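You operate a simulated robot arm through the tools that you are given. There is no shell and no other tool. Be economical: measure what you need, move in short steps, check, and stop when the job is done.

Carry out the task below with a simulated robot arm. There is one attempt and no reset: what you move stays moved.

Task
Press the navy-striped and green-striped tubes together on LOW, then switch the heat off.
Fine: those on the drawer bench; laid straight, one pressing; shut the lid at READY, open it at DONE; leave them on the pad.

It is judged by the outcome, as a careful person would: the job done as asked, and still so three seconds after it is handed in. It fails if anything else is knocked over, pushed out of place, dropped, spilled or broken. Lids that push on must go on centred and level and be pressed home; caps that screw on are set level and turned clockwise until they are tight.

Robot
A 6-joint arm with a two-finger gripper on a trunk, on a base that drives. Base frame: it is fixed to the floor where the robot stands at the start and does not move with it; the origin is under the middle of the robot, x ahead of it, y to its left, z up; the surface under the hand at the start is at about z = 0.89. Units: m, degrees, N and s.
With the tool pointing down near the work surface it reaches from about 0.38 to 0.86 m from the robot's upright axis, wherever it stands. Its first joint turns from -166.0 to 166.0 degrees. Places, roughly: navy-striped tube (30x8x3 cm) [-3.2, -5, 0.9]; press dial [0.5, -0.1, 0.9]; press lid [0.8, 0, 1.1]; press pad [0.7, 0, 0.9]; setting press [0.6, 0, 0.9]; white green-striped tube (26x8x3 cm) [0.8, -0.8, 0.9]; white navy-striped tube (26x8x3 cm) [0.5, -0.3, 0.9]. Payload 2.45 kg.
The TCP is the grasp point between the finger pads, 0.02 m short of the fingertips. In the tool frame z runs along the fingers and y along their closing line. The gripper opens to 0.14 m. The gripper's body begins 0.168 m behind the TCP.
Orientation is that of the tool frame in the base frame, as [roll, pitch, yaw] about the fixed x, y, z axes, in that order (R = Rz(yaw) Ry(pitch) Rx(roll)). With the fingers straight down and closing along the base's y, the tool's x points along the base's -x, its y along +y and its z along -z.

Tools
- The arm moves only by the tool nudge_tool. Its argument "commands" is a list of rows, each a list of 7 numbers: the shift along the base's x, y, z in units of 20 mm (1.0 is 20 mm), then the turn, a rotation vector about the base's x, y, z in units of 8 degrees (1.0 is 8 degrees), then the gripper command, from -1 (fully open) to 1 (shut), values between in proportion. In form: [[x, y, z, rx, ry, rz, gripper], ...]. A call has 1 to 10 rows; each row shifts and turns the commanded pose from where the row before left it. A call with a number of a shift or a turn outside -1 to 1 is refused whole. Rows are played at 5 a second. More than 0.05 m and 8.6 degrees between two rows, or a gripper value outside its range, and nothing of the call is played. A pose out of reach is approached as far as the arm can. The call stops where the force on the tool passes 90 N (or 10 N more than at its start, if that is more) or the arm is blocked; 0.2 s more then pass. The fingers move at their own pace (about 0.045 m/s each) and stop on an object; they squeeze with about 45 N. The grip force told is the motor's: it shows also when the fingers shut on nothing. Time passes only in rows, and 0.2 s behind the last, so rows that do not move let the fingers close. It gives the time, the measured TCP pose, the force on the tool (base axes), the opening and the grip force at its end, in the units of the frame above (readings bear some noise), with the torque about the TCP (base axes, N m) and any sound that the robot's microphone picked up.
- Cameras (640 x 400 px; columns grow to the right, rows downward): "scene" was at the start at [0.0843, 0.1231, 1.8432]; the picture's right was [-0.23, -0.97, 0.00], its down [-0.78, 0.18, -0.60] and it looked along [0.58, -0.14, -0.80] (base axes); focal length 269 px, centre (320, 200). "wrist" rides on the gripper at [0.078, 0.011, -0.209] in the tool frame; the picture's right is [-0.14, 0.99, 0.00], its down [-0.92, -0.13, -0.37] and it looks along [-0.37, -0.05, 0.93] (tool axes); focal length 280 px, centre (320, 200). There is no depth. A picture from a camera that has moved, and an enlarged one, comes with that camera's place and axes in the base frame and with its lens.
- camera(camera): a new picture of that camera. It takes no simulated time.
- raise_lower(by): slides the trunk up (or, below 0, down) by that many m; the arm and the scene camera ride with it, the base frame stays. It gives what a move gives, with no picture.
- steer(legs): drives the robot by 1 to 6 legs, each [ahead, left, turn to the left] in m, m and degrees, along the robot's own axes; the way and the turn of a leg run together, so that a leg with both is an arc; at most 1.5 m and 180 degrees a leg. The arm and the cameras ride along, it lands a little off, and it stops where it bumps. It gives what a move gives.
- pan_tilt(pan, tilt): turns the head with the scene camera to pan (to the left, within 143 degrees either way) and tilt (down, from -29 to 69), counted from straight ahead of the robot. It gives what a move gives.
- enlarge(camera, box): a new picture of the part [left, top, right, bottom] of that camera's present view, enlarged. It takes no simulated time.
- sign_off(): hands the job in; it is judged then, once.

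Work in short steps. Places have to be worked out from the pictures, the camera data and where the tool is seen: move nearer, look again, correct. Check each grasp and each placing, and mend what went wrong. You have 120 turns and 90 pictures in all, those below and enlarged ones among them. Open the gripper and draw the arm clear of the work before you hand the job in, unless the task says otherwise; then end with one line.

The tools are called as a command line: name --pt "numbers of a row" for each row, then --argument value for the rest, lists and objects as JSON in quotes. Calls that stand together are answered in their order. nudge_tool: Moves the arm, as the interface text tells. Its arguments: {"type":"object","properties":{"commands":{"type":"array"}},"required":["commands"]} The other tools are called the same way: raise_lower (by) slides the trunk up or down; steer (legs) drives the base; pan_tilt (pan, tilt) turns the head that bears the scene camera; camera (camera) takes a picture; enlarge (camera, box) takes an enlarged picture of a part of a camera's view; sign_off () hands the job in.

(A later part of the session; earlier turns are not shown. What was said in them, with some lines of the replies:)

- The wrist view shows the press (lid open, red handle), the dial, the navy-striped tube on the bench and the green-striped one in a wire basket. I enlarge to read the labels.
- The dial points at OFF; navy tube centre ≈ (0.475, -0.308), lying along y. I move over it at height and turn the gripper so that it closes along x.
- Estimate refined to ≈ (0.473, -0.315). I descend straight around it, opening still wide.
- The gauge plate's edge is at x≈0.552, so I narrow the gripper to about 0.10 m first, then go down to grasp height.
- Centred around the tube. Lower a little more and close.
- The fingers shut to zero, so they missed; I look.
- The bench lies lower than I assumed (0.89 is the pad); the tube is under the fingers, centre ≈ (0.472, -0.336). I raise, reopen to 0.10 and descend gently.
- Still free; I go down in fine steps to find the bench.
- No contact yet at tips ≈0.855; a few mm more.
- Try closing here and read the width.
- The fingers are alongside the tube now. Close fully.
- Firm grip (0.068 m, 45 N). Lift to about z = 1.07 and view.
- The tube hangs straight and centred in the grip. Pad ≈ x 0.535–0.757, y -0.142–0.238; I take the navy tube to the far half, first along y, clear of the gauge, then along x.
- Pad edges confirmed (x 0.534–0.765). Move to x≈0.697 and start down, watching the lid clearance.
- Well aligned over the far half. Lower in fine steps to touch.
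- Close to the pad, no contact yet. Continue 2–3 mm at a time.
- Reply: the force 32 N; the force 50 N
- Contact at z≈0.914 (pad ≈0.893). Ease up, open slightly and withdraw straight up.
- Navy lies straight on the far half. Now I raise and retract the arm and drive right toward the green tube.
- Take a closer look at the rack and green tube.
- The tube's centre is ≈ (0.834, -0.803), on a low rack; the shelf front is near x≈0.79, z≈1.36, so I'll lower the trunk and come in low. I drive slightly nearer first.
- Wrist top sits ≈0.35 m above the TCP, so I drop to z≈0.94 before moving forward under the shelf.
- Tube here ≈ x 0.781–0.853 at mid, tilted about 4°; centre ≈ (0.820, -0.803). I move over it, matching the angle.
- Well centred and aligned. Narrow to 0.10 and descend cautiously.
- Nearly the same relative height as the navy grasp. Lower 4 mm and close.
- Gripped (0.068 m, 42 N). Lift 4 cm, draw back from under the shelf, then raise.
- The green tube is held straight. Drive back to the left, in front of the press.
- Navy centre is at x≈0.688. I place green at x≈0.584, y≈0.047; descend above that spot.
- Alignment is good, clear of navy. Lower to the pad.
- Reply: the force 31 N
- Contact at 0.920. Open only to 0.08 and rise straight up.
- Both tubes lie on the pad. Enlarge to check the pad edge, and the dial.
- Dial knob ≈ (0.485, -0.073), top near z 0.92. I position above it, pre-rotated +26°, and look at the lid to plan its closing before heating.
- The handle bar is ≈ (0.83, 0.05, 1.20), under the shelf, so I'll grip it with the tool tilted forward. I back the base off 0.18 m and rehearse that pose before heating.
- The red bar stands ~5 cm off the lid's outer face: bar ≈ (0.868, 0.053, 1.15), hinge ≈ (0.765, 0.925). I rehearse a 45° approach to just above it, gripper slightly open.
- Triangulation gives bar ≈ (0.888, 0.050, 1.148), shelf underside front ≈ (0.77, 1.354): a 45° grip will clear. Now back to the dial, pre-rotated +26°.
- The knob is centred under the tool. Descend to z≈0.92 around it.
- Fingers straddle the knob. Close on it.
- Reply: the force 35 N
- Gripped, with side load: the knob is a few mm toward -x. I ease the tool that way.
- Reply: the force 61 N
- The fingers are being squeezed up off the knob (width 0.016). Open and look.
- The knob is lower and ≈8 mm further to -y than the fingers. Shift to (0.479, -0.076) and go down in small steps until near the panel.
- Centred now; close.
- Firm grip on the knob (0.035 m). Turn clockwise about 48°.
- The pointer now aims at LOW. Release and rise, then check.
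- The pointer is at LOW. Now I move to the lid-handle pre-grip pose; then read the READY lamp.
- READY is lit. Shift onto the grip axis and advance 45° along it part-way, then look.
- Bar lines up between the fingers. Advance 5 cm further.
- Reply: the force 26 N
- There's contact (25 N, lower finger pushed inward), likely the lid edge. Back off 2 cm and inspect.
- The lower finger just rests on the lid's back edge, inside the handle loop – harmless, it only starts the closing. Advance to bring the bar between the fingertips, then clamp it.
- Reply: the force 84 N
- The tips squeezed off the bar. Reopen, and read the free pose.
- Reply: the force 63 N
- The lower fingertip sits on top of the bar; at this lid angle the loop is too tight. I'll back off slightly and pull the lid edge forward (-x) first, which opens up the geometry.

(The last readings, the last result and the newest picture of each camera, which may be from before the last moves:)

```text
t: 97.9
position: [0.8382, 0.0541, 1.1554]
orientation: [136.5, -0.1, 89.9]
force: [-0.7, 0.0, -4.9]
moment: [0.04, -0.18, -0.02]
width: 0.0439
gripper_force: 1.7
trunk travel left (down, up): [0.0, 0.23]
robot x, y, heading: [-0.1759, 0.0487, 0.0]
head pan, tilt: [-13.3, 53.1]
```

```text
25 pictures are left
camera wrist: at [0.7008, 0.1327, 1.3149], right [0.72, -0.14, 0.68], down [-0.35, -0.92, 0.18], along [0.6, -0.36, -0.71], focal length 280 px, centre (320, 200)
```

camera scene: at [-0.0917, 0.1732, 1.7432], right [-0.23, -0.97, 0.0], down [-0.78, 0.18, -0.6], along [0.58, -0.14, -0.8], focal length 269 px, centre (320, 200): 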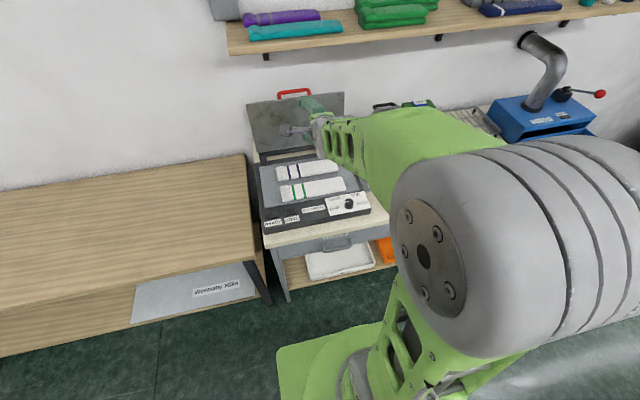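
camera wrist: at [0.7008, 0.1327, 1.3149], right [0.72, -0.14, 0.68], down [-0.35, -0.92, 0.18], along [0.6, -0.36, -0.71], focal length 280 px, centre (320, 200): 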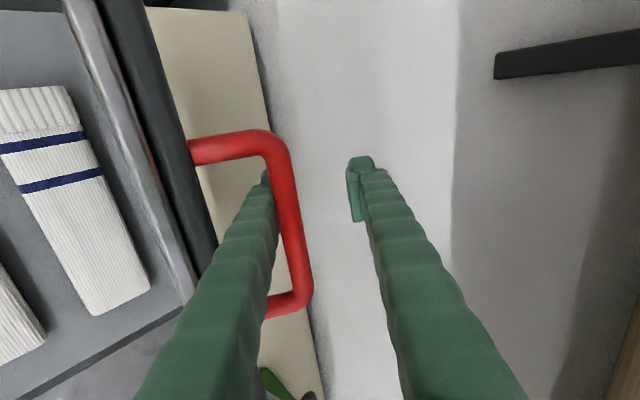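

The lid has come past vertical and the lower finger is inside the loop, holding it by the bar. Clamp the bar.

nudge_tool --pt "0 0 0 0 0 0 1" --pt "0 0 0 0 0 0 1" --pt "0 0 0 0 0 0 1"

camera --camera "wrist"

```text
t: 98.7
position: [0.8382, 0.0549, 1.1487]
orientation: [137.2, -0.1, 89.9]
force: [-6.0, 0.5, -52.3]
moment: [0.02, -1.28, -0.28]
width: 0.0001
gripper_force: 20.6
trunk travel left (down, up): [0.0, 0.23]
robot x, y, heading: [-0.1799, 0.0467, -0.1]
head pan, tilt: [-13.3, 53.1]
```

```text
24 pictures are left
camera wrist: at [0.7025, 0.1328, 1.3093], right [0.73, -0.14, 0.67], down [-0.35, -0.92, 0.18], along [0.59, -0.37, -0.72], focal length 280 px, centre (320, 200)
```

wrist: 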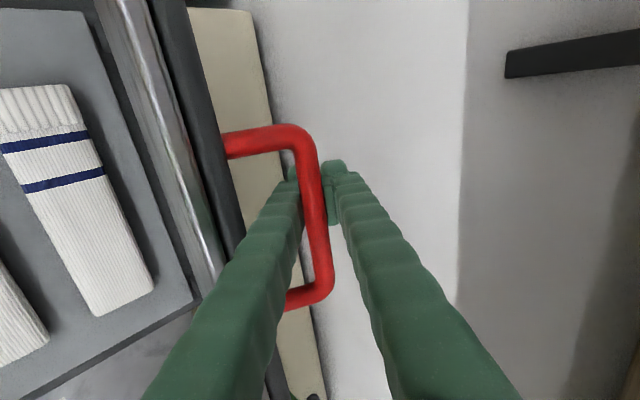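

The fingertips close around the bar and cage it. I relax to a loose cage and follow the hinge arc forward, first five steps.

nudge_tool --pt "0 0 0 0 0 0 0.86" --pt "-0.924 0 0.1 0 0 0 0.86" --pt "-0.934 0 0.05 0 0 0 0.86" --pt "-0.9375 0 0 0 0 0 0.86"

camera --camera "wrist"

```text
t: 99.7
position: [0.7822, 0.0542, 1.1541]
orientation: [136.8, -0.2, 89.9]
force: [8.0, 2.0, -53.2]
moment: [0.28, -1.76, -0.21]
width: 0.0265
gripper_force: 12.0
trunk travel left (down, up): [0.0, 0.23]
robot x, y, heading: [-0.1797, 0.049, -0.2]
head pan, tilt: [-13.3, 53.1]
```

```text
23 pictures are left
camera wrist: at [0.647, 0.1326, 1.3143], right [0.72, -0.14, 0.68], down [-0.35, -0.92, 0.18], along [0.6, -0.37, -0.71], focal length 280 px, centre (320, 200)
```

wrist: 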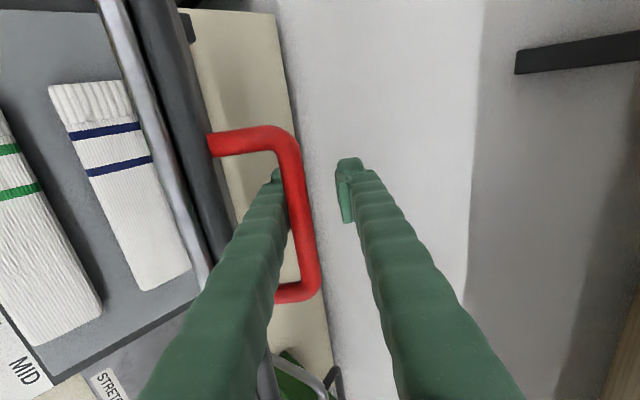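

I'm pulling the bar up radially (−53 N). Lower 1 cm to unload, then continue.

nudge_tool --pt "0 0 -0.4 0 0 0 0.7" --pt "0 0 -0.2 0 0 0 0.7"

```text
t: 100.3
position: [0.783, 0.0543, 1.1564]
orientation: [135.7, -0.1, 90.0]
force: [2.9, 7.4, -26.5]
moment: [0.01, -0.79, -0.36]
width: 0.0305
gripper_force: 6.6
trunk travel left (down, up): [0.0, 0.23]
robot x, y, heading: [-0.1772, 0.0508, 0.1]
head pan, tilt: [-13.3, 53.1]
```

nudge_tool --pt "0 0 -0.5 0 0 0 0.6" --pt "-0.936 0 -0.1 0 0 0 0.6" --pt "-0.93 0 -0.15 0 0 0 0.6" --pt "-0.92 0 -0.2 0 0 0 0.6"

camera --camera "wrist"

```text
t: 101.3
position: [0.7253, 0.0508, 1.1396]
orientation: [135.7, 0.0, 90.0]
force: [4.9, -2.7, -11.3]
moment: [0.16, -0.36, 0.1]
width: 0.0311
gripper_force: 2.1
trunk travel left (down, up): [0.0, 0.23]
robot x, y, heading: [-0.1753, 0.0497, -0.1]
head pan, tilt: [-13.3, 53.1]
```

```text
22 pictures are left
camera wrist: at [0.5876, 0.1299, 1.296], right [0.71, -0.14, 0.69], down [-0.35, -0.92, 0.17], along [0.61, -0.37, -0.7], focal length 280 px, centre (320, 200)
```

wrist: 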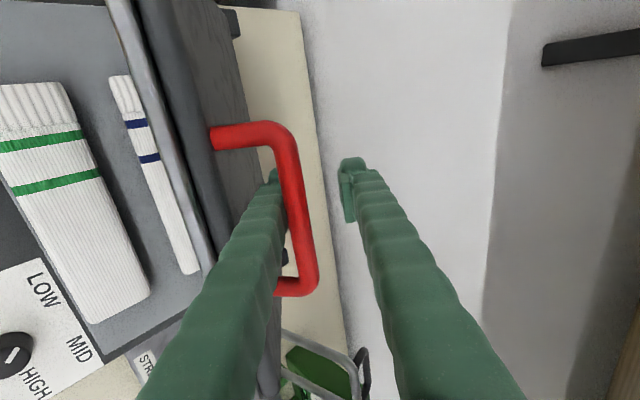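

Tracking well with low force. Continue the arc.

nudge_tool --pt "-0.88 0 -0.325 0 0 0 0.6" --pt "-0.8525 0 -0.39 0 0 0 0.6" --pt "-0.82 0 -0.45 0 0 0 0.6" --pt "-0.786 0 -0.514 0 0 0 0.6"

nudge_tool --pt "-0.744 0 -0.57 0 0 0 0.6" --pt "-0.7 0 -0.624 0 0 0 0.6" --pt "-0.65 0 -0.676 0 0 0 0.6"

camera --camera "wrist"

```text
t: 102.3
position: [0.6643, 0.052, 1.1005]
orientation: [136.1, -0.1, 89.9]
force: [44.9, -6.5, -50.2]
moment: [0.25, -1.37, 0.62]
width: 0.0304
gripper_force: 1.2
trunk travel left (down, up): [0.0, 0.23]
robot x, y, heading: [-0.1743, 0.0533, -0.2]
head pan, tilt: [-13.3, 53.1]
```

```text
t: 102.9
position: [0.6391, 0.0524, 1.0753]
orientation: [136.0, -0.1, 89.9]
force: [52.2, -1.7, -45.3]
moment: [0.38, -0.89, 0.37]
width: 0.0266
gripper_force: 0.0
trunk travel left (down, up): [0.0, 0.23]
robot x, y, heading: [-0.1741, 0.0452, -0.1]
head pan, tilt: [-13.3, 53.1]
stopped in row 3: the force on the tool passed its limit at 91 N (the readings are from after the stop); the commanded pose is now the measured one
```

```text
21 pictures are left
camera wrist: at [0.5011, 0.1302, 1.2324], right [0.71, -0.14, 0.69], down [-0.35, -0.92, 0.17], along [0.61, -0.36, -0.7], focal length 280 px, centre (320, 200)
```

wrist: 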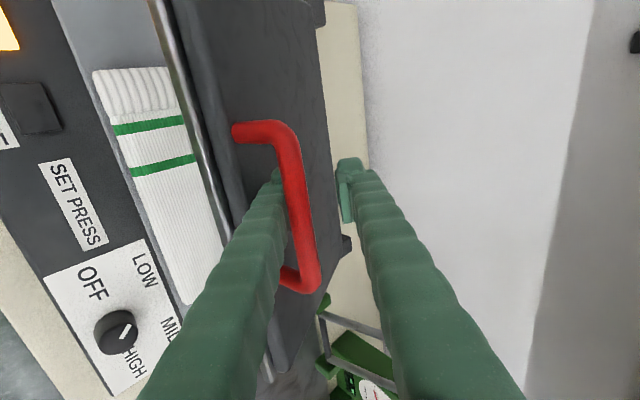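

Radial pull again: the true arc is a bit tighter. Ease toward the hinge, then continue more downward.

nudge_tool --pt "0.2 0 -0.4 0 0 0 0.5" --pt "-0.4 0 -0.8 0 0 0 0.5" --pt "-0.5 0 -0.8 0 0 0 0.5"

```text
t: 103.7
position: [0.6172, 0.0509, 1.0429]
orientation: [135.5, -0.1, 90.1]
force: [6.3, 0.1, -3.4]
moment: [0.05, -0.14, 0.1]
width: 0.0343
gripper_force: 0.1
trunk travel left (down, up): [0.0, 0.23]
robot x, y, heading: [-0.1757, 0.0502, 0.0]
head pan, tilt: [-13.3, 53.1]
```

nudge_tool --pt "-0.5 0 -0.75 0 0 0 0.5" --pt "-0.4 0 -0.8 0 0 0 0.5"

camera --camera "wrist"

```text
t: 104.3
position: [0.6027, 0.0518, 1.0117]
orientation: [135.5, -0.1, 89.9]
force: [9.3, -1.0, -5.2]
moment: [0.08, -0.13, 0.18]
width: 0.0336
gripper_force: 0.1
trunk travel left (down, up): [0.0, 0.23]
robot x, y, heading: [-0.1793, 0.0531, -0.2]
head pan, tilt: [-13.3, 53.1]
```

```text
20 pictures are left
camera wrist: at [0.462, 0.1294, 1.1689], right [0.71, -0.14, 0.69], down [-0.35, -0.92, 0.17], along [0.61, -0.36, -0.7], focal length 280 px, centre (320, 200)
```

wrist: 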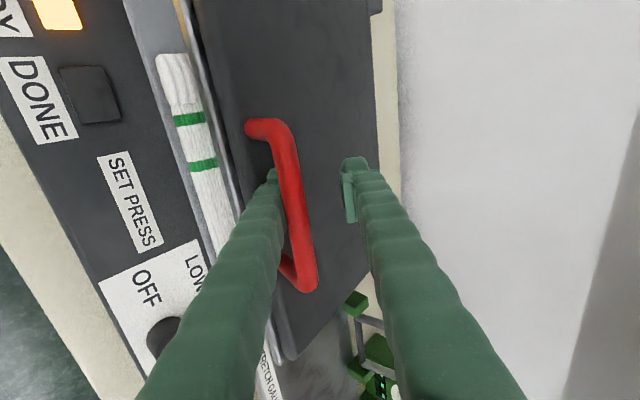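

About 25–30° to go. Continue downward with checks.

nudge_tool --pt "-0.35 0 -0.8 0 0 0 0.5" --pt "-0.3 0 -0.8 0 0 0 0.5"

nudge_tool --pt "-0.2 0 -0.8 0 0 0 0.5" --pt "-0.15 0 -0.5 0 0 0 0.5"

camera --camera "wrist"

enlarge --camera "scene" --box '[220, 80, 400, 260]'

```text
t: 104.9
position: [0.5886, 0.0519, 0.9828]
orientation: [135.1, -0.2, 89.9]
force: [15.5, -3.8, 5.1]
moment: [0.01, -2.08, 0.14]
width: 0.0192
gripper_force: 0.0
trunk travel left (down, up): [0.0, 0.23]
robot x, y, heading: [-0.1769, 0.0516, -0.0]
head pan, tilt: [-13.3, 53.1]
```

```text
t: 105.5
position: [0.5831, 0.0518, 0.9701]
orientation: [133.8, -0.1, 89.8]
force: [-7.9, -10.6, 73.6]
moment: [-0.12, 2.14, 0.58]
width: 0.0073
gripper_force: 0.1
trunk travel left (down, up): [0.0, 0.23]
robot x, y, heading: [-0.175, 0.0521, 0.2]
head pan, tilt: [-13.3, 53.1]
```

```text
19 pictures are left
camera wrist: at [0.4391, 0.1295, 1.1223], right [0.69, -0.14, 0.71], down [-0.36, -0.92, 0.16], along [0.64, -0.36, -0.68], focal length 280 px, centre (320, 200)
```

wrist: 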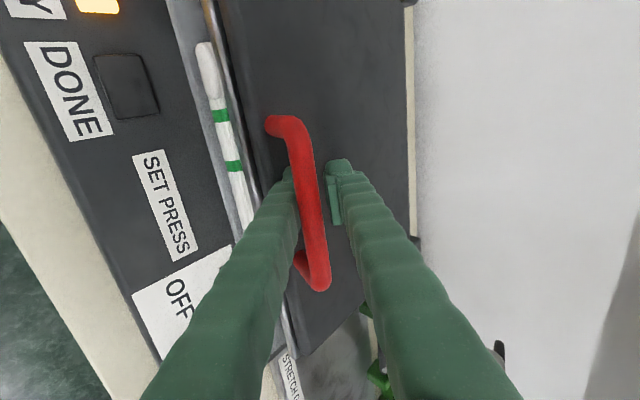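

```text
2.22 times, centred on (310, 170) of scene
camera zoom: at [-0.0997, 0.1718, 1.7445], right [-0.23, -0.97, 0.0], down [-0.78, 0.19, -0.6], along [0.59, -0.14, -0.8], focal length 597 px, centre (342, 267)
```

zoom: 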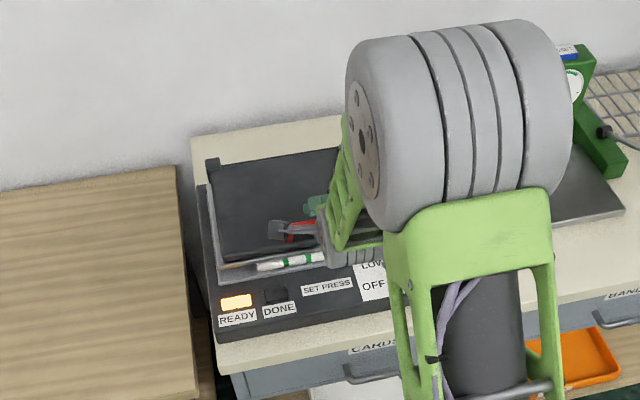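

The fingertips have reached the lid's top and jam. I withdraw ~2 cm along the finger axis so that only the tips carry the bar.

nudge_tool --pt "-0.3 0 0.5 0 0 0 0.5" --pt "-0.4 0 0.4 0 0 0 0.5" --pt "-0.3 0 0.2 0 0 0 0.5"

camera --camera "wrist"

```text
t: 106.2
position: [0.5893, 0.0512, 0.9817]
orientation: [133.4, 0.0, 90.0]
force: [48.8, -3.0, -10.3]
moment: [0.28, -1.01, 0.48]
width: 0.0179
gripper_force: 0.1
trunk travel left (down, up): [0.0, 0.23]
robot x, y, heading: [-0.1755, 0.0515, 0.1]
head pan, tilt: [-13.3, 53.1]
stopped in row 3: the force on the tool passed its limit at 100 N (the readings are from after the stop); the commanded pose is now the measured one
```

```text
17 pictures are left
camera wrist: at [0.4431, 0.1298, 1.1332], right [0.68, -0.14, 0.72], down [-0.36, -0.92, 0.16], along [0.64, -0.37, -0.68], focal length 280 px, centre (320, 200)
```

wrist: 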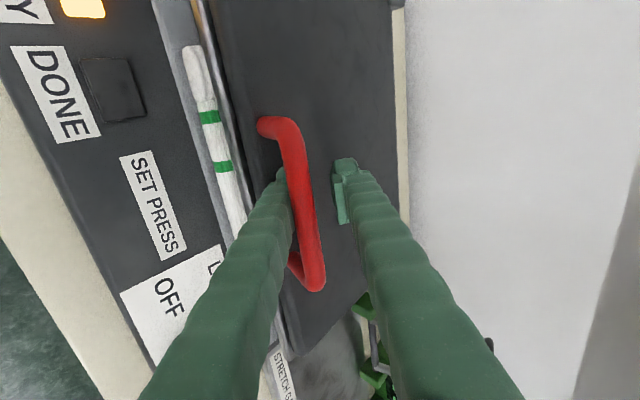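

Friction holds it. I relieve that, then flatten the tool by ~24° so the fingers carry the bar like a fork, clear of the lid face.

nudge_tool --pt "0.4 0 0.1 0 0 0 0.3" --pt "0.1 0 0.2 0 -1 0 0.3" --pt "0 0 0.2 0 -1 0 0.3" --pt "0 0 0.2 0 -1 0 0.3"

camera --camera "wrist"

```text
t: 107.2
position: [0.5852, 0.0515, 0.9932]
orientation: [110.2, -0.2, 89.9]
force: [-1.3, 0.6, 3.3]
moment: [0.01, 0.09, -0.03]
width: 0.0473
gripper_force: 0.0
trunk travel left (down, up): [0.0, 0.23]
robot x, y, heading: [-0.1716, 0.048, -0.0]
head pan, tilt: [-13.3, 53.1]
```

```text
16 pictures are left
camera wrist: at [0.3922, 0.13, 1.0756], right [0.34, -0.14, 0.93], down [-0.39, -0.92, 0.01], along [0.85, -0.36, -0.37], focal length 280 px, centre (320, 200)
```

wrist: 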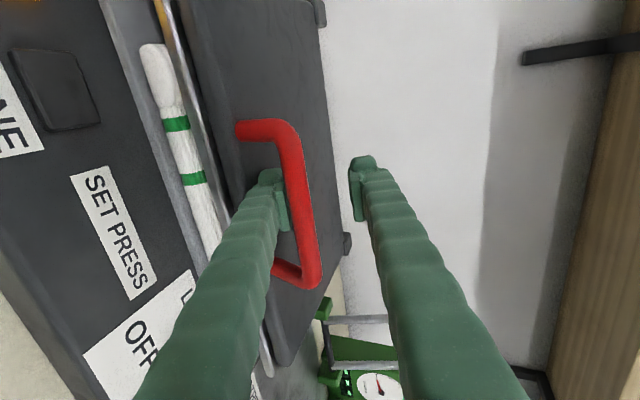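

Light load now, lower finger under the bar. Lower along the arc.

nudge_tool --pt "-0.25 0 -0.6 0 0 0 0.3" --pt "-0.2 0 -0.6 0 0 0 0.3"

nudge_tool --pt "-0.15 0 -0.6 0 0 0 0.3" --pt "-0.1 0 -0.4 0 0 0 0.3"

camera --camera "wrist"

```text
t: 107.8
position: [0.579, 0.0529, 0.9805]
orientation: [109.0, -0.1, 89.8]
force: [-4.3, -4.2, 45.1]
moment: [-0.35, 0.28, 0.04]
width: 0.023
gripper_force: 0.0
trunk travel left (down, up): [0.0, 0.23]
robot x, y, heading: [-0.1759, 0.0491, 0.0]
head pan, tilt: [-13.3, 53.1]
```

```text
t: 108.3
position: [0.5823, 0.0523, 0.981]
orientation: [106.6, -0.1, 90.0]
force: [-14.3, -0.1, 43.4]
moment: [-0.12, 0.61, -0.07]
width: 0.0253
gripper_force: 0.2
trunk travel left (down, up): [0.0, 0.23]
robot x, y, heading: [-0.1761, 0.0457, -0.2]
head pan, tilt: [-13.3, 53.1]
stopped in row 2: the force on the tool passed its limit at 94 N (the readings are from after the stop); the commanded pose is now the measured one
```

```text
15 pictures are left
camera wrist: at [0.3848, 0.1306, 1.052], right [0.28, -0.14, 0.95], down [-0.39, -0.92, -0.02], along [0.88, -0.37, -0.32], focal length 280 px, centre (320, 200)
```

wrist: 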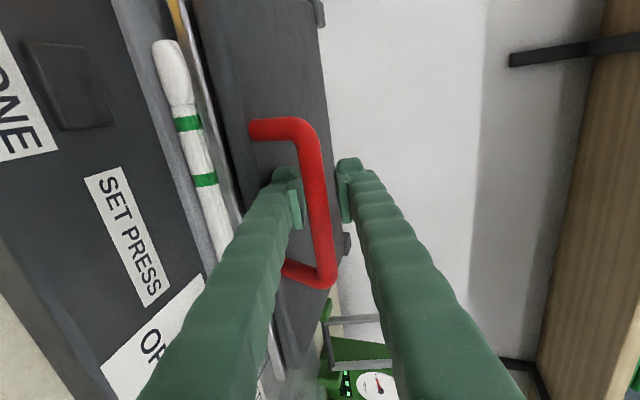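

enlarge --camera "scene" --box '[230, 120, 340, 230]'

```text
3.64 times, centred on (285, 175) of scene
camera zoom: at [-0.0968, 0.1731, 1.7434], right [-0.23, -0.97, 0.0], down [-0.78, 0.18, -0.6], along [0.59, -0.14, -0.8], focal length 977 px, centre (447, 291)
```

zoom: 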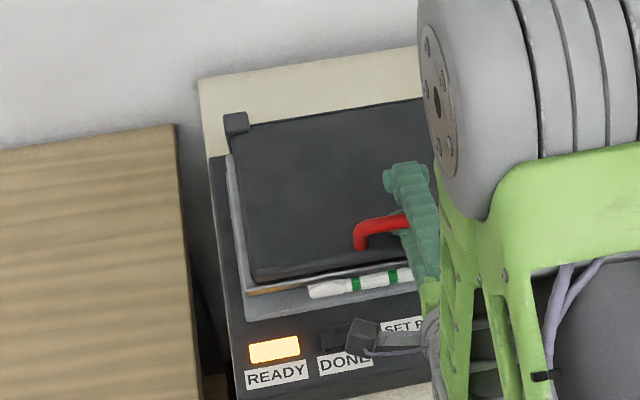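

The lid is only ≈7° from flat. I withdraw the fingers along their axis; the lid then settles the last bit.

nudge_tool --pt "0 0 0.3 0 0 0 0.5" --pt "-0.5 0 0.15 0 0 0 0.5" --pt "-0.5 0 0.15 0 0 0 0.5"

```text
t: 109.1
position: [0.5628, 0.0524, 0.9825]
orientation: [108.0, -0.1, 89.9]
force: [6.0, 1.1, 11.8]
moment: [-0.07, -0.26, 0.04]
width: 0.0265
gripper_force: 0.0
trunk travel left (down, up): [0.0, 0.23]
robot x, y, heading: [-0.1749, 0.0497, -0.2]
head pan, tilt: [-13.3, 53.1]
```

It slides out freely. Try lowering from this shallower depth.

nudge_tool --pt "-0.4 0 0 0 0 0 0.4" --pt "-0.2 0 -0.4 0 0 0 0.4" --pt "-0.2 0 -0.4 0 0 0 0.4"

camera --camera "wrist"

```text
t: 109.9
position: [0.5451, 0.0525, 0.9677]
orientation: [107.8, -0.3, 89.9]
force: [-1.5, 1.7, 24.4]
moment: [0.16, 0.09, -0.16]
width: 0.0575
gripper_force: 12.0
trunk travel left (down, up): [0.0, 0.23]
robot x, y, heading: [-0.1761, 0.0544, -0.0]
head pan, tilt: [-13.3, 53.1]
```

```text
13 pictures are left
camera wrist: at [0.3495, 0.1309, 1.0421], right [0.3, -0.14, 0.94], down [-0.39, -0.92, -0.01], along [0.87, -0.37, -0.33], focal length 280 px, centre (320, 200)
```

wrist: 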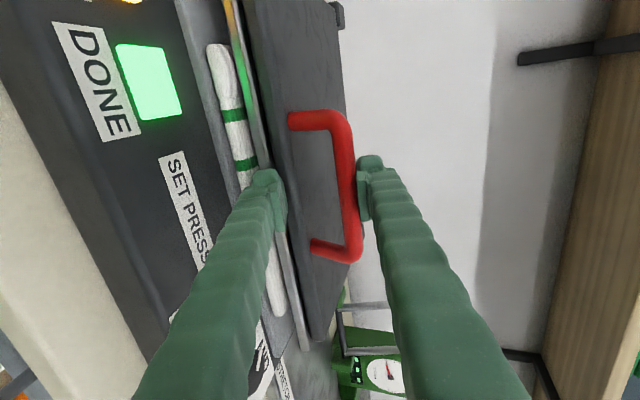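

DONE is lit: the pressing counted. To open, I back out, narrow the gripper, and re-enter with the lower finger under the bar.

nudge_tool --pt "-1 0 0 0 0 0 0.3" --pt "-1 0 0 0 0 0 0.54" --pt "0 0 0.85 0 0 0 0.54" --pt "0 0 0.8 0 0 0 0.54" --pt "0 0 0 0 0 0 0.54" --pt "0.9 0 -0.28 0 0 0 0.54"

camera --camera "wrist"

```text
t: 111.3
position: [0.5226, 0.0536, 0.9924]
orientation: [108.0, -0.1, 89.9]
force: [0.3, 0.0, 0.3]
moment: [0.02, 0.01, -0.01]
width: 0.0323
gripper_force: 0.0
trunk travel left (down, up): [0.0, 0.23]
robot x, y, heading: [-0.174, 0.0497, -0.2]
head pan, tilt: [-13.3, 53.1]
```

```text
12 pictures are left
camera wrist: at [0.3274, 0.1308, 1.0674], right [0.31, -0.14, 0.94], down [-0.39, -0.92, -0.01], along [0.87, -0.37, -0.34], focal length 280 px, centre (320, 200)
```

wrist: 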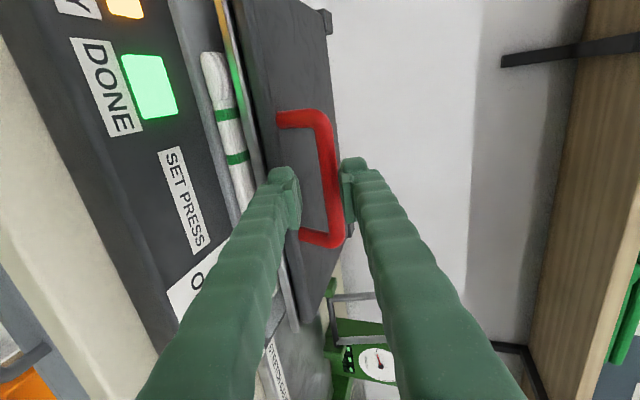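

Bar sits ~8 mm above the axis; raise a little and insert.

nudge_tool --pt "0 0 0.4 0 0 0 0.5" --pt "0.9 0 -0.28 0 0 0 0.5" --pt "0.7 0 -0.2 0 0 0 0.5"

camera --camera "wrist"

```text
t: 112.1
position: [0.5561, 0.0514, 0.9913]
orientation: [107.9, -0.1, 90.0]
force: [0.5, 0.7, 0.8]
moment: [0.0, 0.0, -0.01]
width: 0.0352
gripper_force: 0.0
trunk travel left (down, up): [0.0, 0.23]
robot x, y, heading: [-0.1743, 0.0479, 0.0]
head pan, tilt: [-13.3, 53.1]
```

```text
11 pictures are left
camera wrist: at [0.3607, 0.1296, 1.0668], right [0.3, -0.14, 0.94], down [-0.39, -0.92, -0.01], along [0.87, -0.37, -0.33], focal length 280 px, centre (320, 200)
```

wrist: 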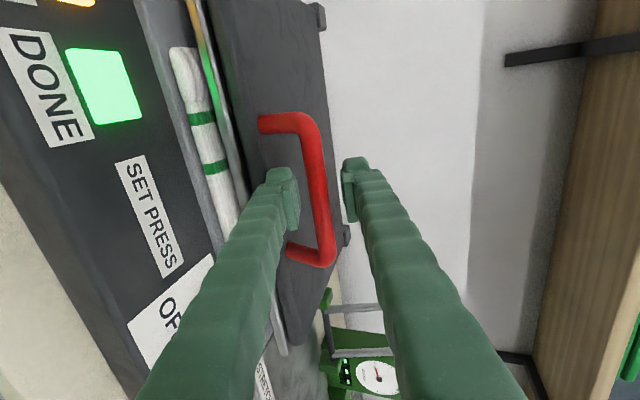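

The bar is squarely between the fingers, free of contact. Clamp.

nudge_tool --pt "0.2 0 -0.06 0 0 0 1" --pt "0 0 0 0 0 0 1" --pt "0 0 0 0 0 0 1"

```text
t: 112.9
position: [0.5612, 0.0523, 0.9903]
orientation: [107.9, -0.1, 89.8]
force: [-0.6, -0.4, -1.7]
moment: [0.38, 0.04, -0.21]
width: 0.0112
gripper_force: 36.0
trunk travel left (down, up): [0.0, 0.23]
robot x, y, heading: [-0.1741, 0.0508, -0.1]
head pan, tilt: [-13.3, 53.1]
```

Good clamp right at the bar. Refit hinge ≈ (0.793, 0.922), R ≈ 0.245; I open along that arc, gradually steepening the tool, starting with four steps.

nudge_tool --pt "0.28 0 0.85 0 0.17 0 1" --pt "0.35 0 0.85 0 0.17 0 1" --pt "0.4 0 0.8 0 0.17 0 1" --pt "0.46 0 0.77 0 0.17 0 1"

nudge_tool --pt "0.53 0 0.75 0 0.17 0 1" --pt "0.57 0 0.69 0 0.17 0 1" --pt "0.62 0 0.65 0 0.17 0 1"

```text
t: 113.9
position: [0.5901, 0.0516, 1.0592]
orientation: [113.2, -0.1, 89.8]
force: [5.2, -11.4, -2.5]
moment: [0.31, -0.1, -0.52]
width: 0.0109
gripper_force: 38.1
trunk travel left (down, up): [0.0, 0.23]
robot x, y, heading: [-0.1769, 0.0487, -0.2]
head pan, tilt: [-13.3, 53.1]
```

```text
t: 114.7
position: [0.6239, 0.0523, 1.0993]
orientation: [117.4, -0.2, 89.8]
force: [2.1, -15.1, -0.5]
moment: [0.5, -0.03, -0.31]
width: 0.0107
gripper_force: 37.9
trunk travel left (down, up): [0.0, 0.23]
robot x, y, heading: [-0.1715, 0.0478, -0.3]
head pan, tilt: [-13.3, 53.1]
```

Smooth, low forces. Continue the arc.

nudge_tool --pt "0.68 0 0.616 0 0.2 0 1" --pt "0.71 0 0.55 0 0.2 0 1" --pt "0.75 0 0.5 0 0.2 0 1" --pt "0.8 0 0.45 0 0.2 0 1"

nudge_tool --pt "0.81 0 0.38 0 0.2 0 1" --pt "0.84 0 0.32 0 0.2 0 1" --pt "0.88 0 0.265 0 0.2 0 1"

camera --camera "wrist"

```text
t: 115.7
position: [0.6834, 0.054, 1.1414]
orientation: [123.8, -0.1, 90.0]
force: [3.3, 1.9, -1.7]
moment: [1.02, -0.22, 0.11]
width: 0.011
gripper_force: 38.2
trunk travel left (down, up): [0.0, 0.23]
robot x, y, heading: [-0.1734, 0.0522, -0.2]
head pan, tilt: [-13.3, 53.1]
```

```text
t: 116.5
position: [0.7336, 0.0528, 1.1601]
orientation: [128.7, 0.0, 89.8]
force: [2.3, 4.7, -5.4]
moment: [0.58, -0.21, -0.39]
width: 0.0111
gripper_force: 38.5
trunk travel left (down, up): [0.0, 0.23]
robot x, y, heading: [-0.1761, 0.05, -0.2]
head pan, tilt: [-13.3, 53.1]
```

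```text
10 pictures are left
camera wrist: at [0.5766, 0.1313, 1.2993], right [0.62, -0.14, 0.77], down [-0.37, -0.92, 0.13], along [0.69, -0.37, -0.62], focal length 280 px, centre (320, 200)
```

wrist: 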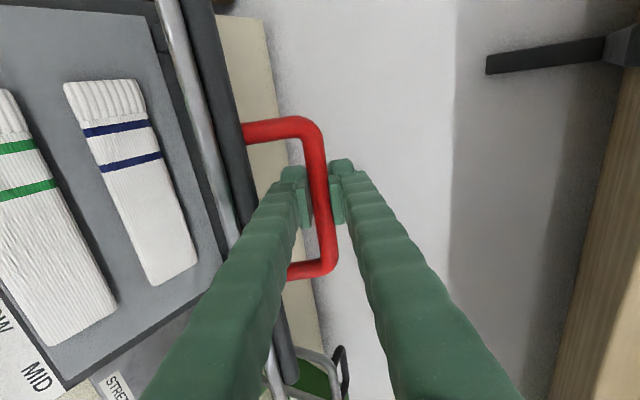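

Tubes undisturbed, lid opening nicely. Continue to just past vertical.

nudge_tool --pt "0.877 0 0.195 0 0.2 0 1" --pt "0.888 0 0.13 0 0.2 0 1" --pt "0.916 0 0.064 0 0.2 0 1" --pt "0.898 0 0 0 0.2 0 1"

nudge_tool --pt "0.89 0 -0.07 0 0 0 1" --pt "0.9 0 -0.14 0 0 0 1"

camera --camera "wrist"

```text
t: 117.5
position: [0.8062, 0.053, 1.1678]
orientation: [135.2, -0.1, 89.8]
force: [-0.5, 3.0, -11.5]
moment: [0.43, -0.22, -0.49]
width: 0.011
gripper_force: 37.7
trunk travel left (down, up): [0.0, 0.23]
robot x, y, heading: [-0.1757, 0.05, -0.5]
head pan, tilt: [-13.3, 53.1]
```

```text
t: 118.1
position: [0.8406, 0.053, 1.1629]
orientation: [135.1, -0.2, 89.8]
force: [-0.8, 0.5, -16.7]
moment: [0.26, -0.22, -0.61]
width: 0.0112
gripper_force: 38.5
trunk travel left (down, up): [0.0, 0.23]
robot x, y, heading: [-0.1765, 0.0491, -0.2]
head pan, tilt: [-13.3, 53.1]
```

```text
9 pictures are left
camera wrist: at [0.7007, 0.1314, 1.3198], right [0.7, -0.14, 0.7], down [-0.35, -0.92, 0.17], along [0.62, -0.37, -0.7], focal length 280 px, centre (320, 200)
```

wrist: 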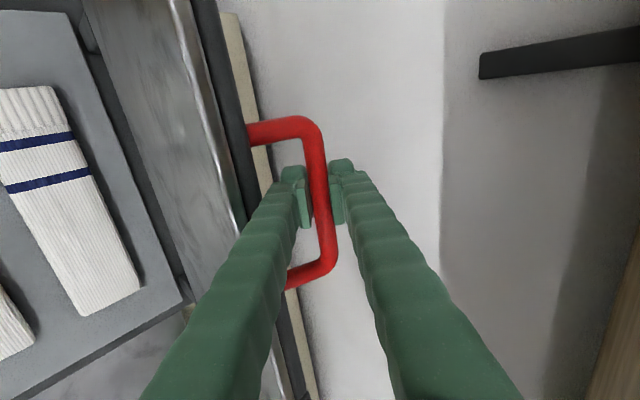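

Now slightly past vertical; two more small steps back.

nudge_tool --pt "0.87 0 -0.2 0 0 0 1" --pt "0.85 0 -0.28 0 0 0 1"

```text
t: 118.7
position: [0.8685, 0.0521, 1.1565]
orientation: [135.6, 0.1, 90.0]
force: [-35.3, 5.5, 2.5]
moment: [-1.58, 7.95, -0.1]
width: 0.0112
gripper_force: 38.4
trunk travel left (down, up): [0.0, 0.23]
robot x, y, heading: [-0.1761, 0.0547, -0.2]
head pan, tilt: [-13.3, 53.1]
```

Lid ≈7° past vertical, finger touching its edge. Ease off, open just enough and slide out along the axis.

nudge_tool --pt "-0.2 0 0.05 0 0 0 1" --pt "0 0 0 0 0 0 0.68" --pt "0 0 0 0 0 0 0.68" --pt "-0.5 0 0.6 0 0 0 0.68" --pt "-0.5 0 0.6 0 0 0 0.68" --pt "-0.4 0 0.7 0 0 0 0.68" --pt "-0.4 0 0.7 0 0 0 0.68"

camera --camera "wrist"

```text
t: 120.3
position: [0.8338, 0.0508, 1.2107]
orientation: [134.9, -0.2, 89.8]
force: [0.0, 0.3, 0.6]
moment: [0.02, 0.0, -0.01]
width: 0.0223
gripper_force: 0.1
trunk travel left (down, up): [0.0, 0.23]
robot x, y, heading: [-0.1746, 0.0529, -0.2]
head pan, tilt: [-13.3, 53.1]
```

```text
8 pictures are left
camera wrist: at [0.6936, 0.129, 1.3657], right [0.7, -0.14, 0.7], down [-0.35, -0.92, 0.17], along [0.62, -0.37, -0.69], focal length 280 px, centre (320, 200)
```

wrist: 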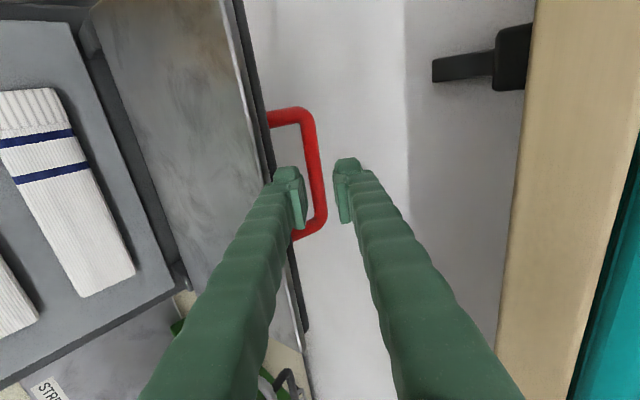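

The lid rests open as before. Retreat and go to the dial, yaw pre-set to ≈67° for the counter-clockwise turn.

nudge_tool --pt "-0.7 0 0.7 0 0 0 0.4" --pt "-0.7 0 0.7 0 0 0 0.4" --pt "-1 0 0.3 0 0 0 0.14" --pt "-1 0 0 0 0 0 0.14" --pt "-1 0 0 0 0.9 0 0.14" --pt "-1 -0.5 0 0 0.9 0 0.14" --pt "-1 -0.5 0 0 0.9 0 0.14" --pt "-1 -0.5 0 0 0.9 0 0.14" --pt "-1 -0.5 -0.5 0 1 0 0.14" --pt "-1 -0.5 -0.5 0 1 0 0.14"

nudge_tool --pt "-1 -0.5 -1 0 0 -0.5 0.14" --pt "-1 -0.5 -1 0 0 -0.5 0.14" --pt "-1 -0.5 -1 0 0 -0.5 0.14" --pt "-1 -0.5 -1 0 0 -0.5 0.14" --pt "-1 -0.5 -1 0 0 -0.5 0.14" --pt "-1 -0.5 -1 0 0 -0.4 0.14" --pt "-1 -0.5 -1 0 0 0 0.14" --pt "-1 -0.35 -1 0 0 0 0.14" --pt "-1 0 -1 0 0 0 0.14" --pt "-0.1 0 -1 0 0 0 0.14"

```text
t: 122.5
position: [0.6244, 0.0034, 1.2081]
orientation: [-180.0, 0.0, 89.8]
force: [0.8, 0.5, -0.2]
moment: [0.04, 0.09, 0.02]
width: 0.0605
gripper_force: 0.0
out of reach, approached as far as the arm can: row 9, 10
trunk travel left (down, up): [0.0, 0.23]
robot x, y, heading: [-0.1768, 0.0473, -0.1]
head pan, tilt: [-13.3, 53.1]
```

```text
t: 124.7
position: [0.4426, -0.0747, 1.012]
orientation: [179.8, 0.0, 66.6]
force: [0.2, 0.4, 0.4]
moment: [0.0, -0.01, 0.01]
width: 0.0604
gripper_force: 0.0
trunk travel left (down, up): [0.0, 0.23]
robot x, y, heading: [-0.1748, 0.0483, 0.1]
head pan, tilt: [-13.3, 53.1]
```

Correct x to 0.479 and descend partially; check with a picture.

nudge_tool --pt "0.95 -0.05 0 0 0 0 0.14" --pt "0.9 0 0 0 0 0 0.14" --pt "0 0 -1 0 0 0 0.14" --pt "0 0 -1 0 0 0 0.14" --pt "0 0 -1 0 0 0 0.14"

camera --camera "wrist"

```text
t: 125.9
position: [0.4794, -0.0736, 0.948]
orientation: [179.8, 0.1, 66.6]
force: [0.3, -0.4, -0.2]
moment: [0.01, -0.01, 0.01]
width: 0.0603
gripper_force: 0.0
trunk travel left (down, up): [0.0, 0.23]
robot x, y, heading: [-0.1756, 0.0536, 0.3]
head pan, tilt: [-13.3, 53.1]
```

```text
7 pictures are left
camera wrist: at [0.519, -0.0057, 1.158], right [0.85, -0.52, 0.0], down [-0.48, -0.79, 0.37], along [-0.19, -0.32, -0.93], focal length 280 px, centre (320, 200)
```

wrist: 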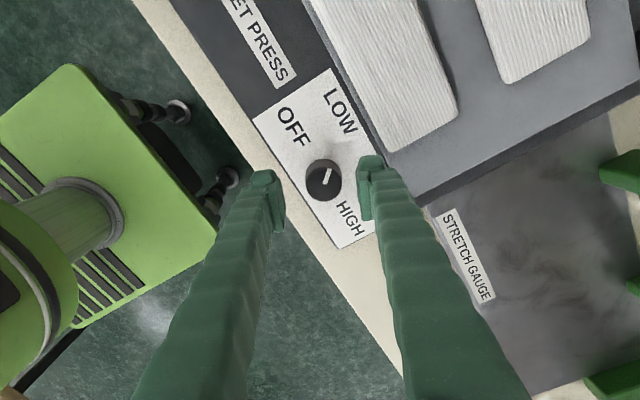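

Centred on the knob, which still points at LOW. Descend to 0.902 and grip.

nudge_tool --pt "0 -0.1 -0.8 0 0 0 0.14" --pt "0 0 -0.8 0 0 0 0.14" --pt "0 0 -0.65 0 0 0 0.14" --pt "0 0 0 0 0 0 0.5" --pt "0 0 0 0 0 0 0.7" --pt "0 0 0 0 0 0 0.7" --pt "0 0 0 0 0 0 0.7"

```text
t: 127.5
position: [0.4815, -0.0791, 0.9049]
orientation: [179.6, 0.0, 66.6]
force: [15.0, -7.6, 0.9]
moment: [-0.07, -0.27, 0.01]
width: 0.0345
gripper_force: 45.3
trunk travel left (down, up): [0.0, 0.23]
robot x, y, heading: [-0.1783, 0.0534, -0.5]
head pan, tilt: [-13.3, 53.1]
```

Gripped (0.0345 m). Turn counter-clockwise 49° back to OFF.

nudge_tool --pt "0 0 0 0 0 1 0.7" --pt "0 0 0 0 0 1 0.7" --pt "0 0 0 0 0 1 0.7" --pt "0 0 0 0 0 1 0.7" --pt "0 0 0 0 0 1 0.7" --pt "0 0 0 0 0 1 0.7" --pt "0 0 0 0 0 0.1 0.7"

enlarge --camera "wrist" --box '[220, 60, 440, 280]'

```text
t: 129.1
position: [0.4791, -0.0778, 0.9039]
orientation: [179.7, 0.2, 115.5]
force: [12.4, -20.5, 11.9]
moment: [-0.83, -0.4, 0.03]
width: 0.0345
gripper_force: 45.1
trunk travel left (down, up): [0.0, 0.23]
robot x, y, heading: [-0.1722, 0.0495, -0.0]
head pan, tilt: [-13.3, 53.1]
```

```text
1.82 times, centred on (330, 170) of wrist
camera zoom: at [0.454, -0.003, 1.1136], right [0.95, 0.3, 0.01], down [0.28, -0.89, 0.37], along [0.12, -0.35, -0.93], focal length 510 px, centre (302, 254)
```

zoom: 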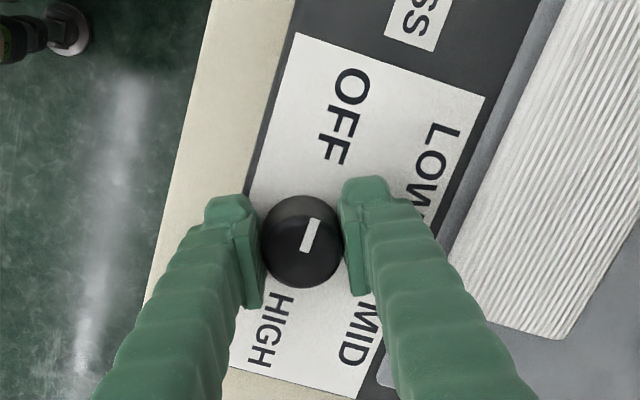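

The pointer is back as at the start, at OFF. Release, rise and withdraw, then check everything.

nudge_tool --pt "0 0 0 0 0 0 0.14" --pt "0 0 0 0 0 0 0.14" --pt "0 0 1 0 0 0 0.14" --pt "0 0 1 0 0 0 0.14" --pt "0 0 1 0 0 0 0.14" --pt "0 0 1 0 0 0 -0.5" --pt "0 0 1 0 0 0 -1" --pt "-1 -0.5 1 0 0 -0.6 -1" --pt "-1 -0.5 1 0 0 -0.6 -1" --pt "-1 -0.5 1 0 0 -0.6 -1"

camera --camera "scene"

camera --camera "wrist"

enlarge --camera "scene" --box '[230, 80, 400, 240]'

```text
t: 131.3
position: [0.4175, -0.1092, 1.0644]
orientation: [179.8, 0.1, 101.1]
force: [0.0, 0.3, 0.0]
moment: [0.0, 0.01, 0.01]
width: 0.1401
gripper_force: 0.1
trunk travel left (down, up): [0.0, 0.23]
robot x, y, heading: [-0.1766, 0.0504, -0.0]
head pan, tilt: [-13.3, 53.1]
```

```text
5 pictures are left
camera scene: at [-0.0906, 0.1731, 1.7433], right [-0.23, -0.97, 0.0], down [-0.78, 0.18, -0.6], along [0.58, -0.14, -0.8], focal length 269 px, centre (320, 200)
```

scene: 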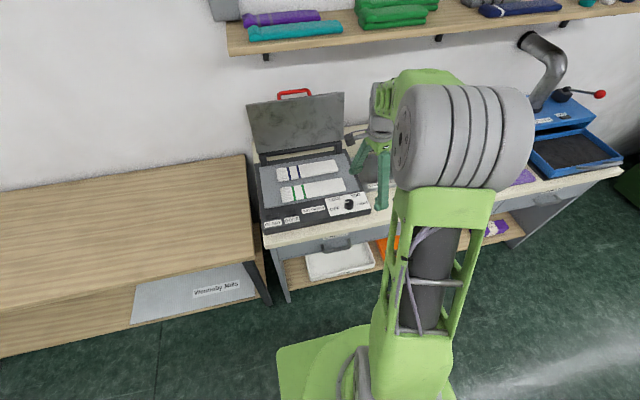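

```text
4 pictures are left
camera wrist: at [0.4118, -0.03, 1.2739], right [1.0, 0.05, 0.0], down [0.05, -0.93, 0.37], along [0.02, -0.37, -0.93], focal length 280 px, centre (320, 200)
```

wrist: 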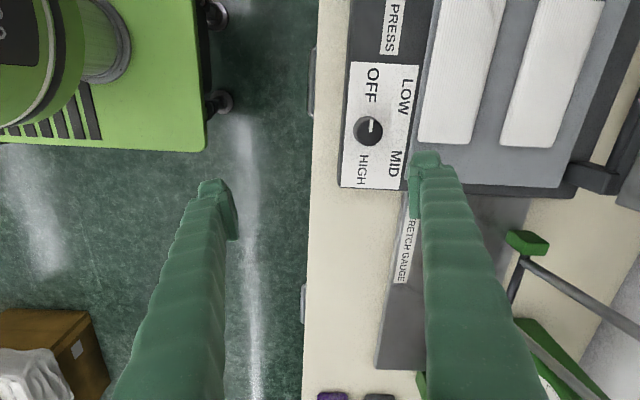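

```text
2.50 times, centred on (315, 160) of scene
camera zoom: at [-0.0906, 0.1731, 1.7433], right [-0.23, -0.97, 0.0], down [-0.78, 0.18, -0.6], along [0.58, -0.14, -0.8], focal length 672 px, centre (332, 300)
```

zoom: 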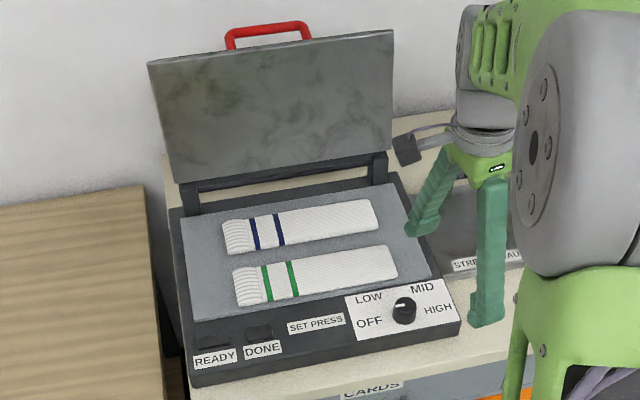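

Lamps out, dial at OFF, lid open, both tubes straight on the pad, arm clear. Handing in.

sign_off

```text
The job is handed in.
```

The navy- and green-striped tubes were pressed together once on LOW: lid shut with READY lit and opened with DONE lit, a few seconds after each lamp because the lid handle took several tries to grip and release. The heat is off, and both tubes lie straight on the pad.
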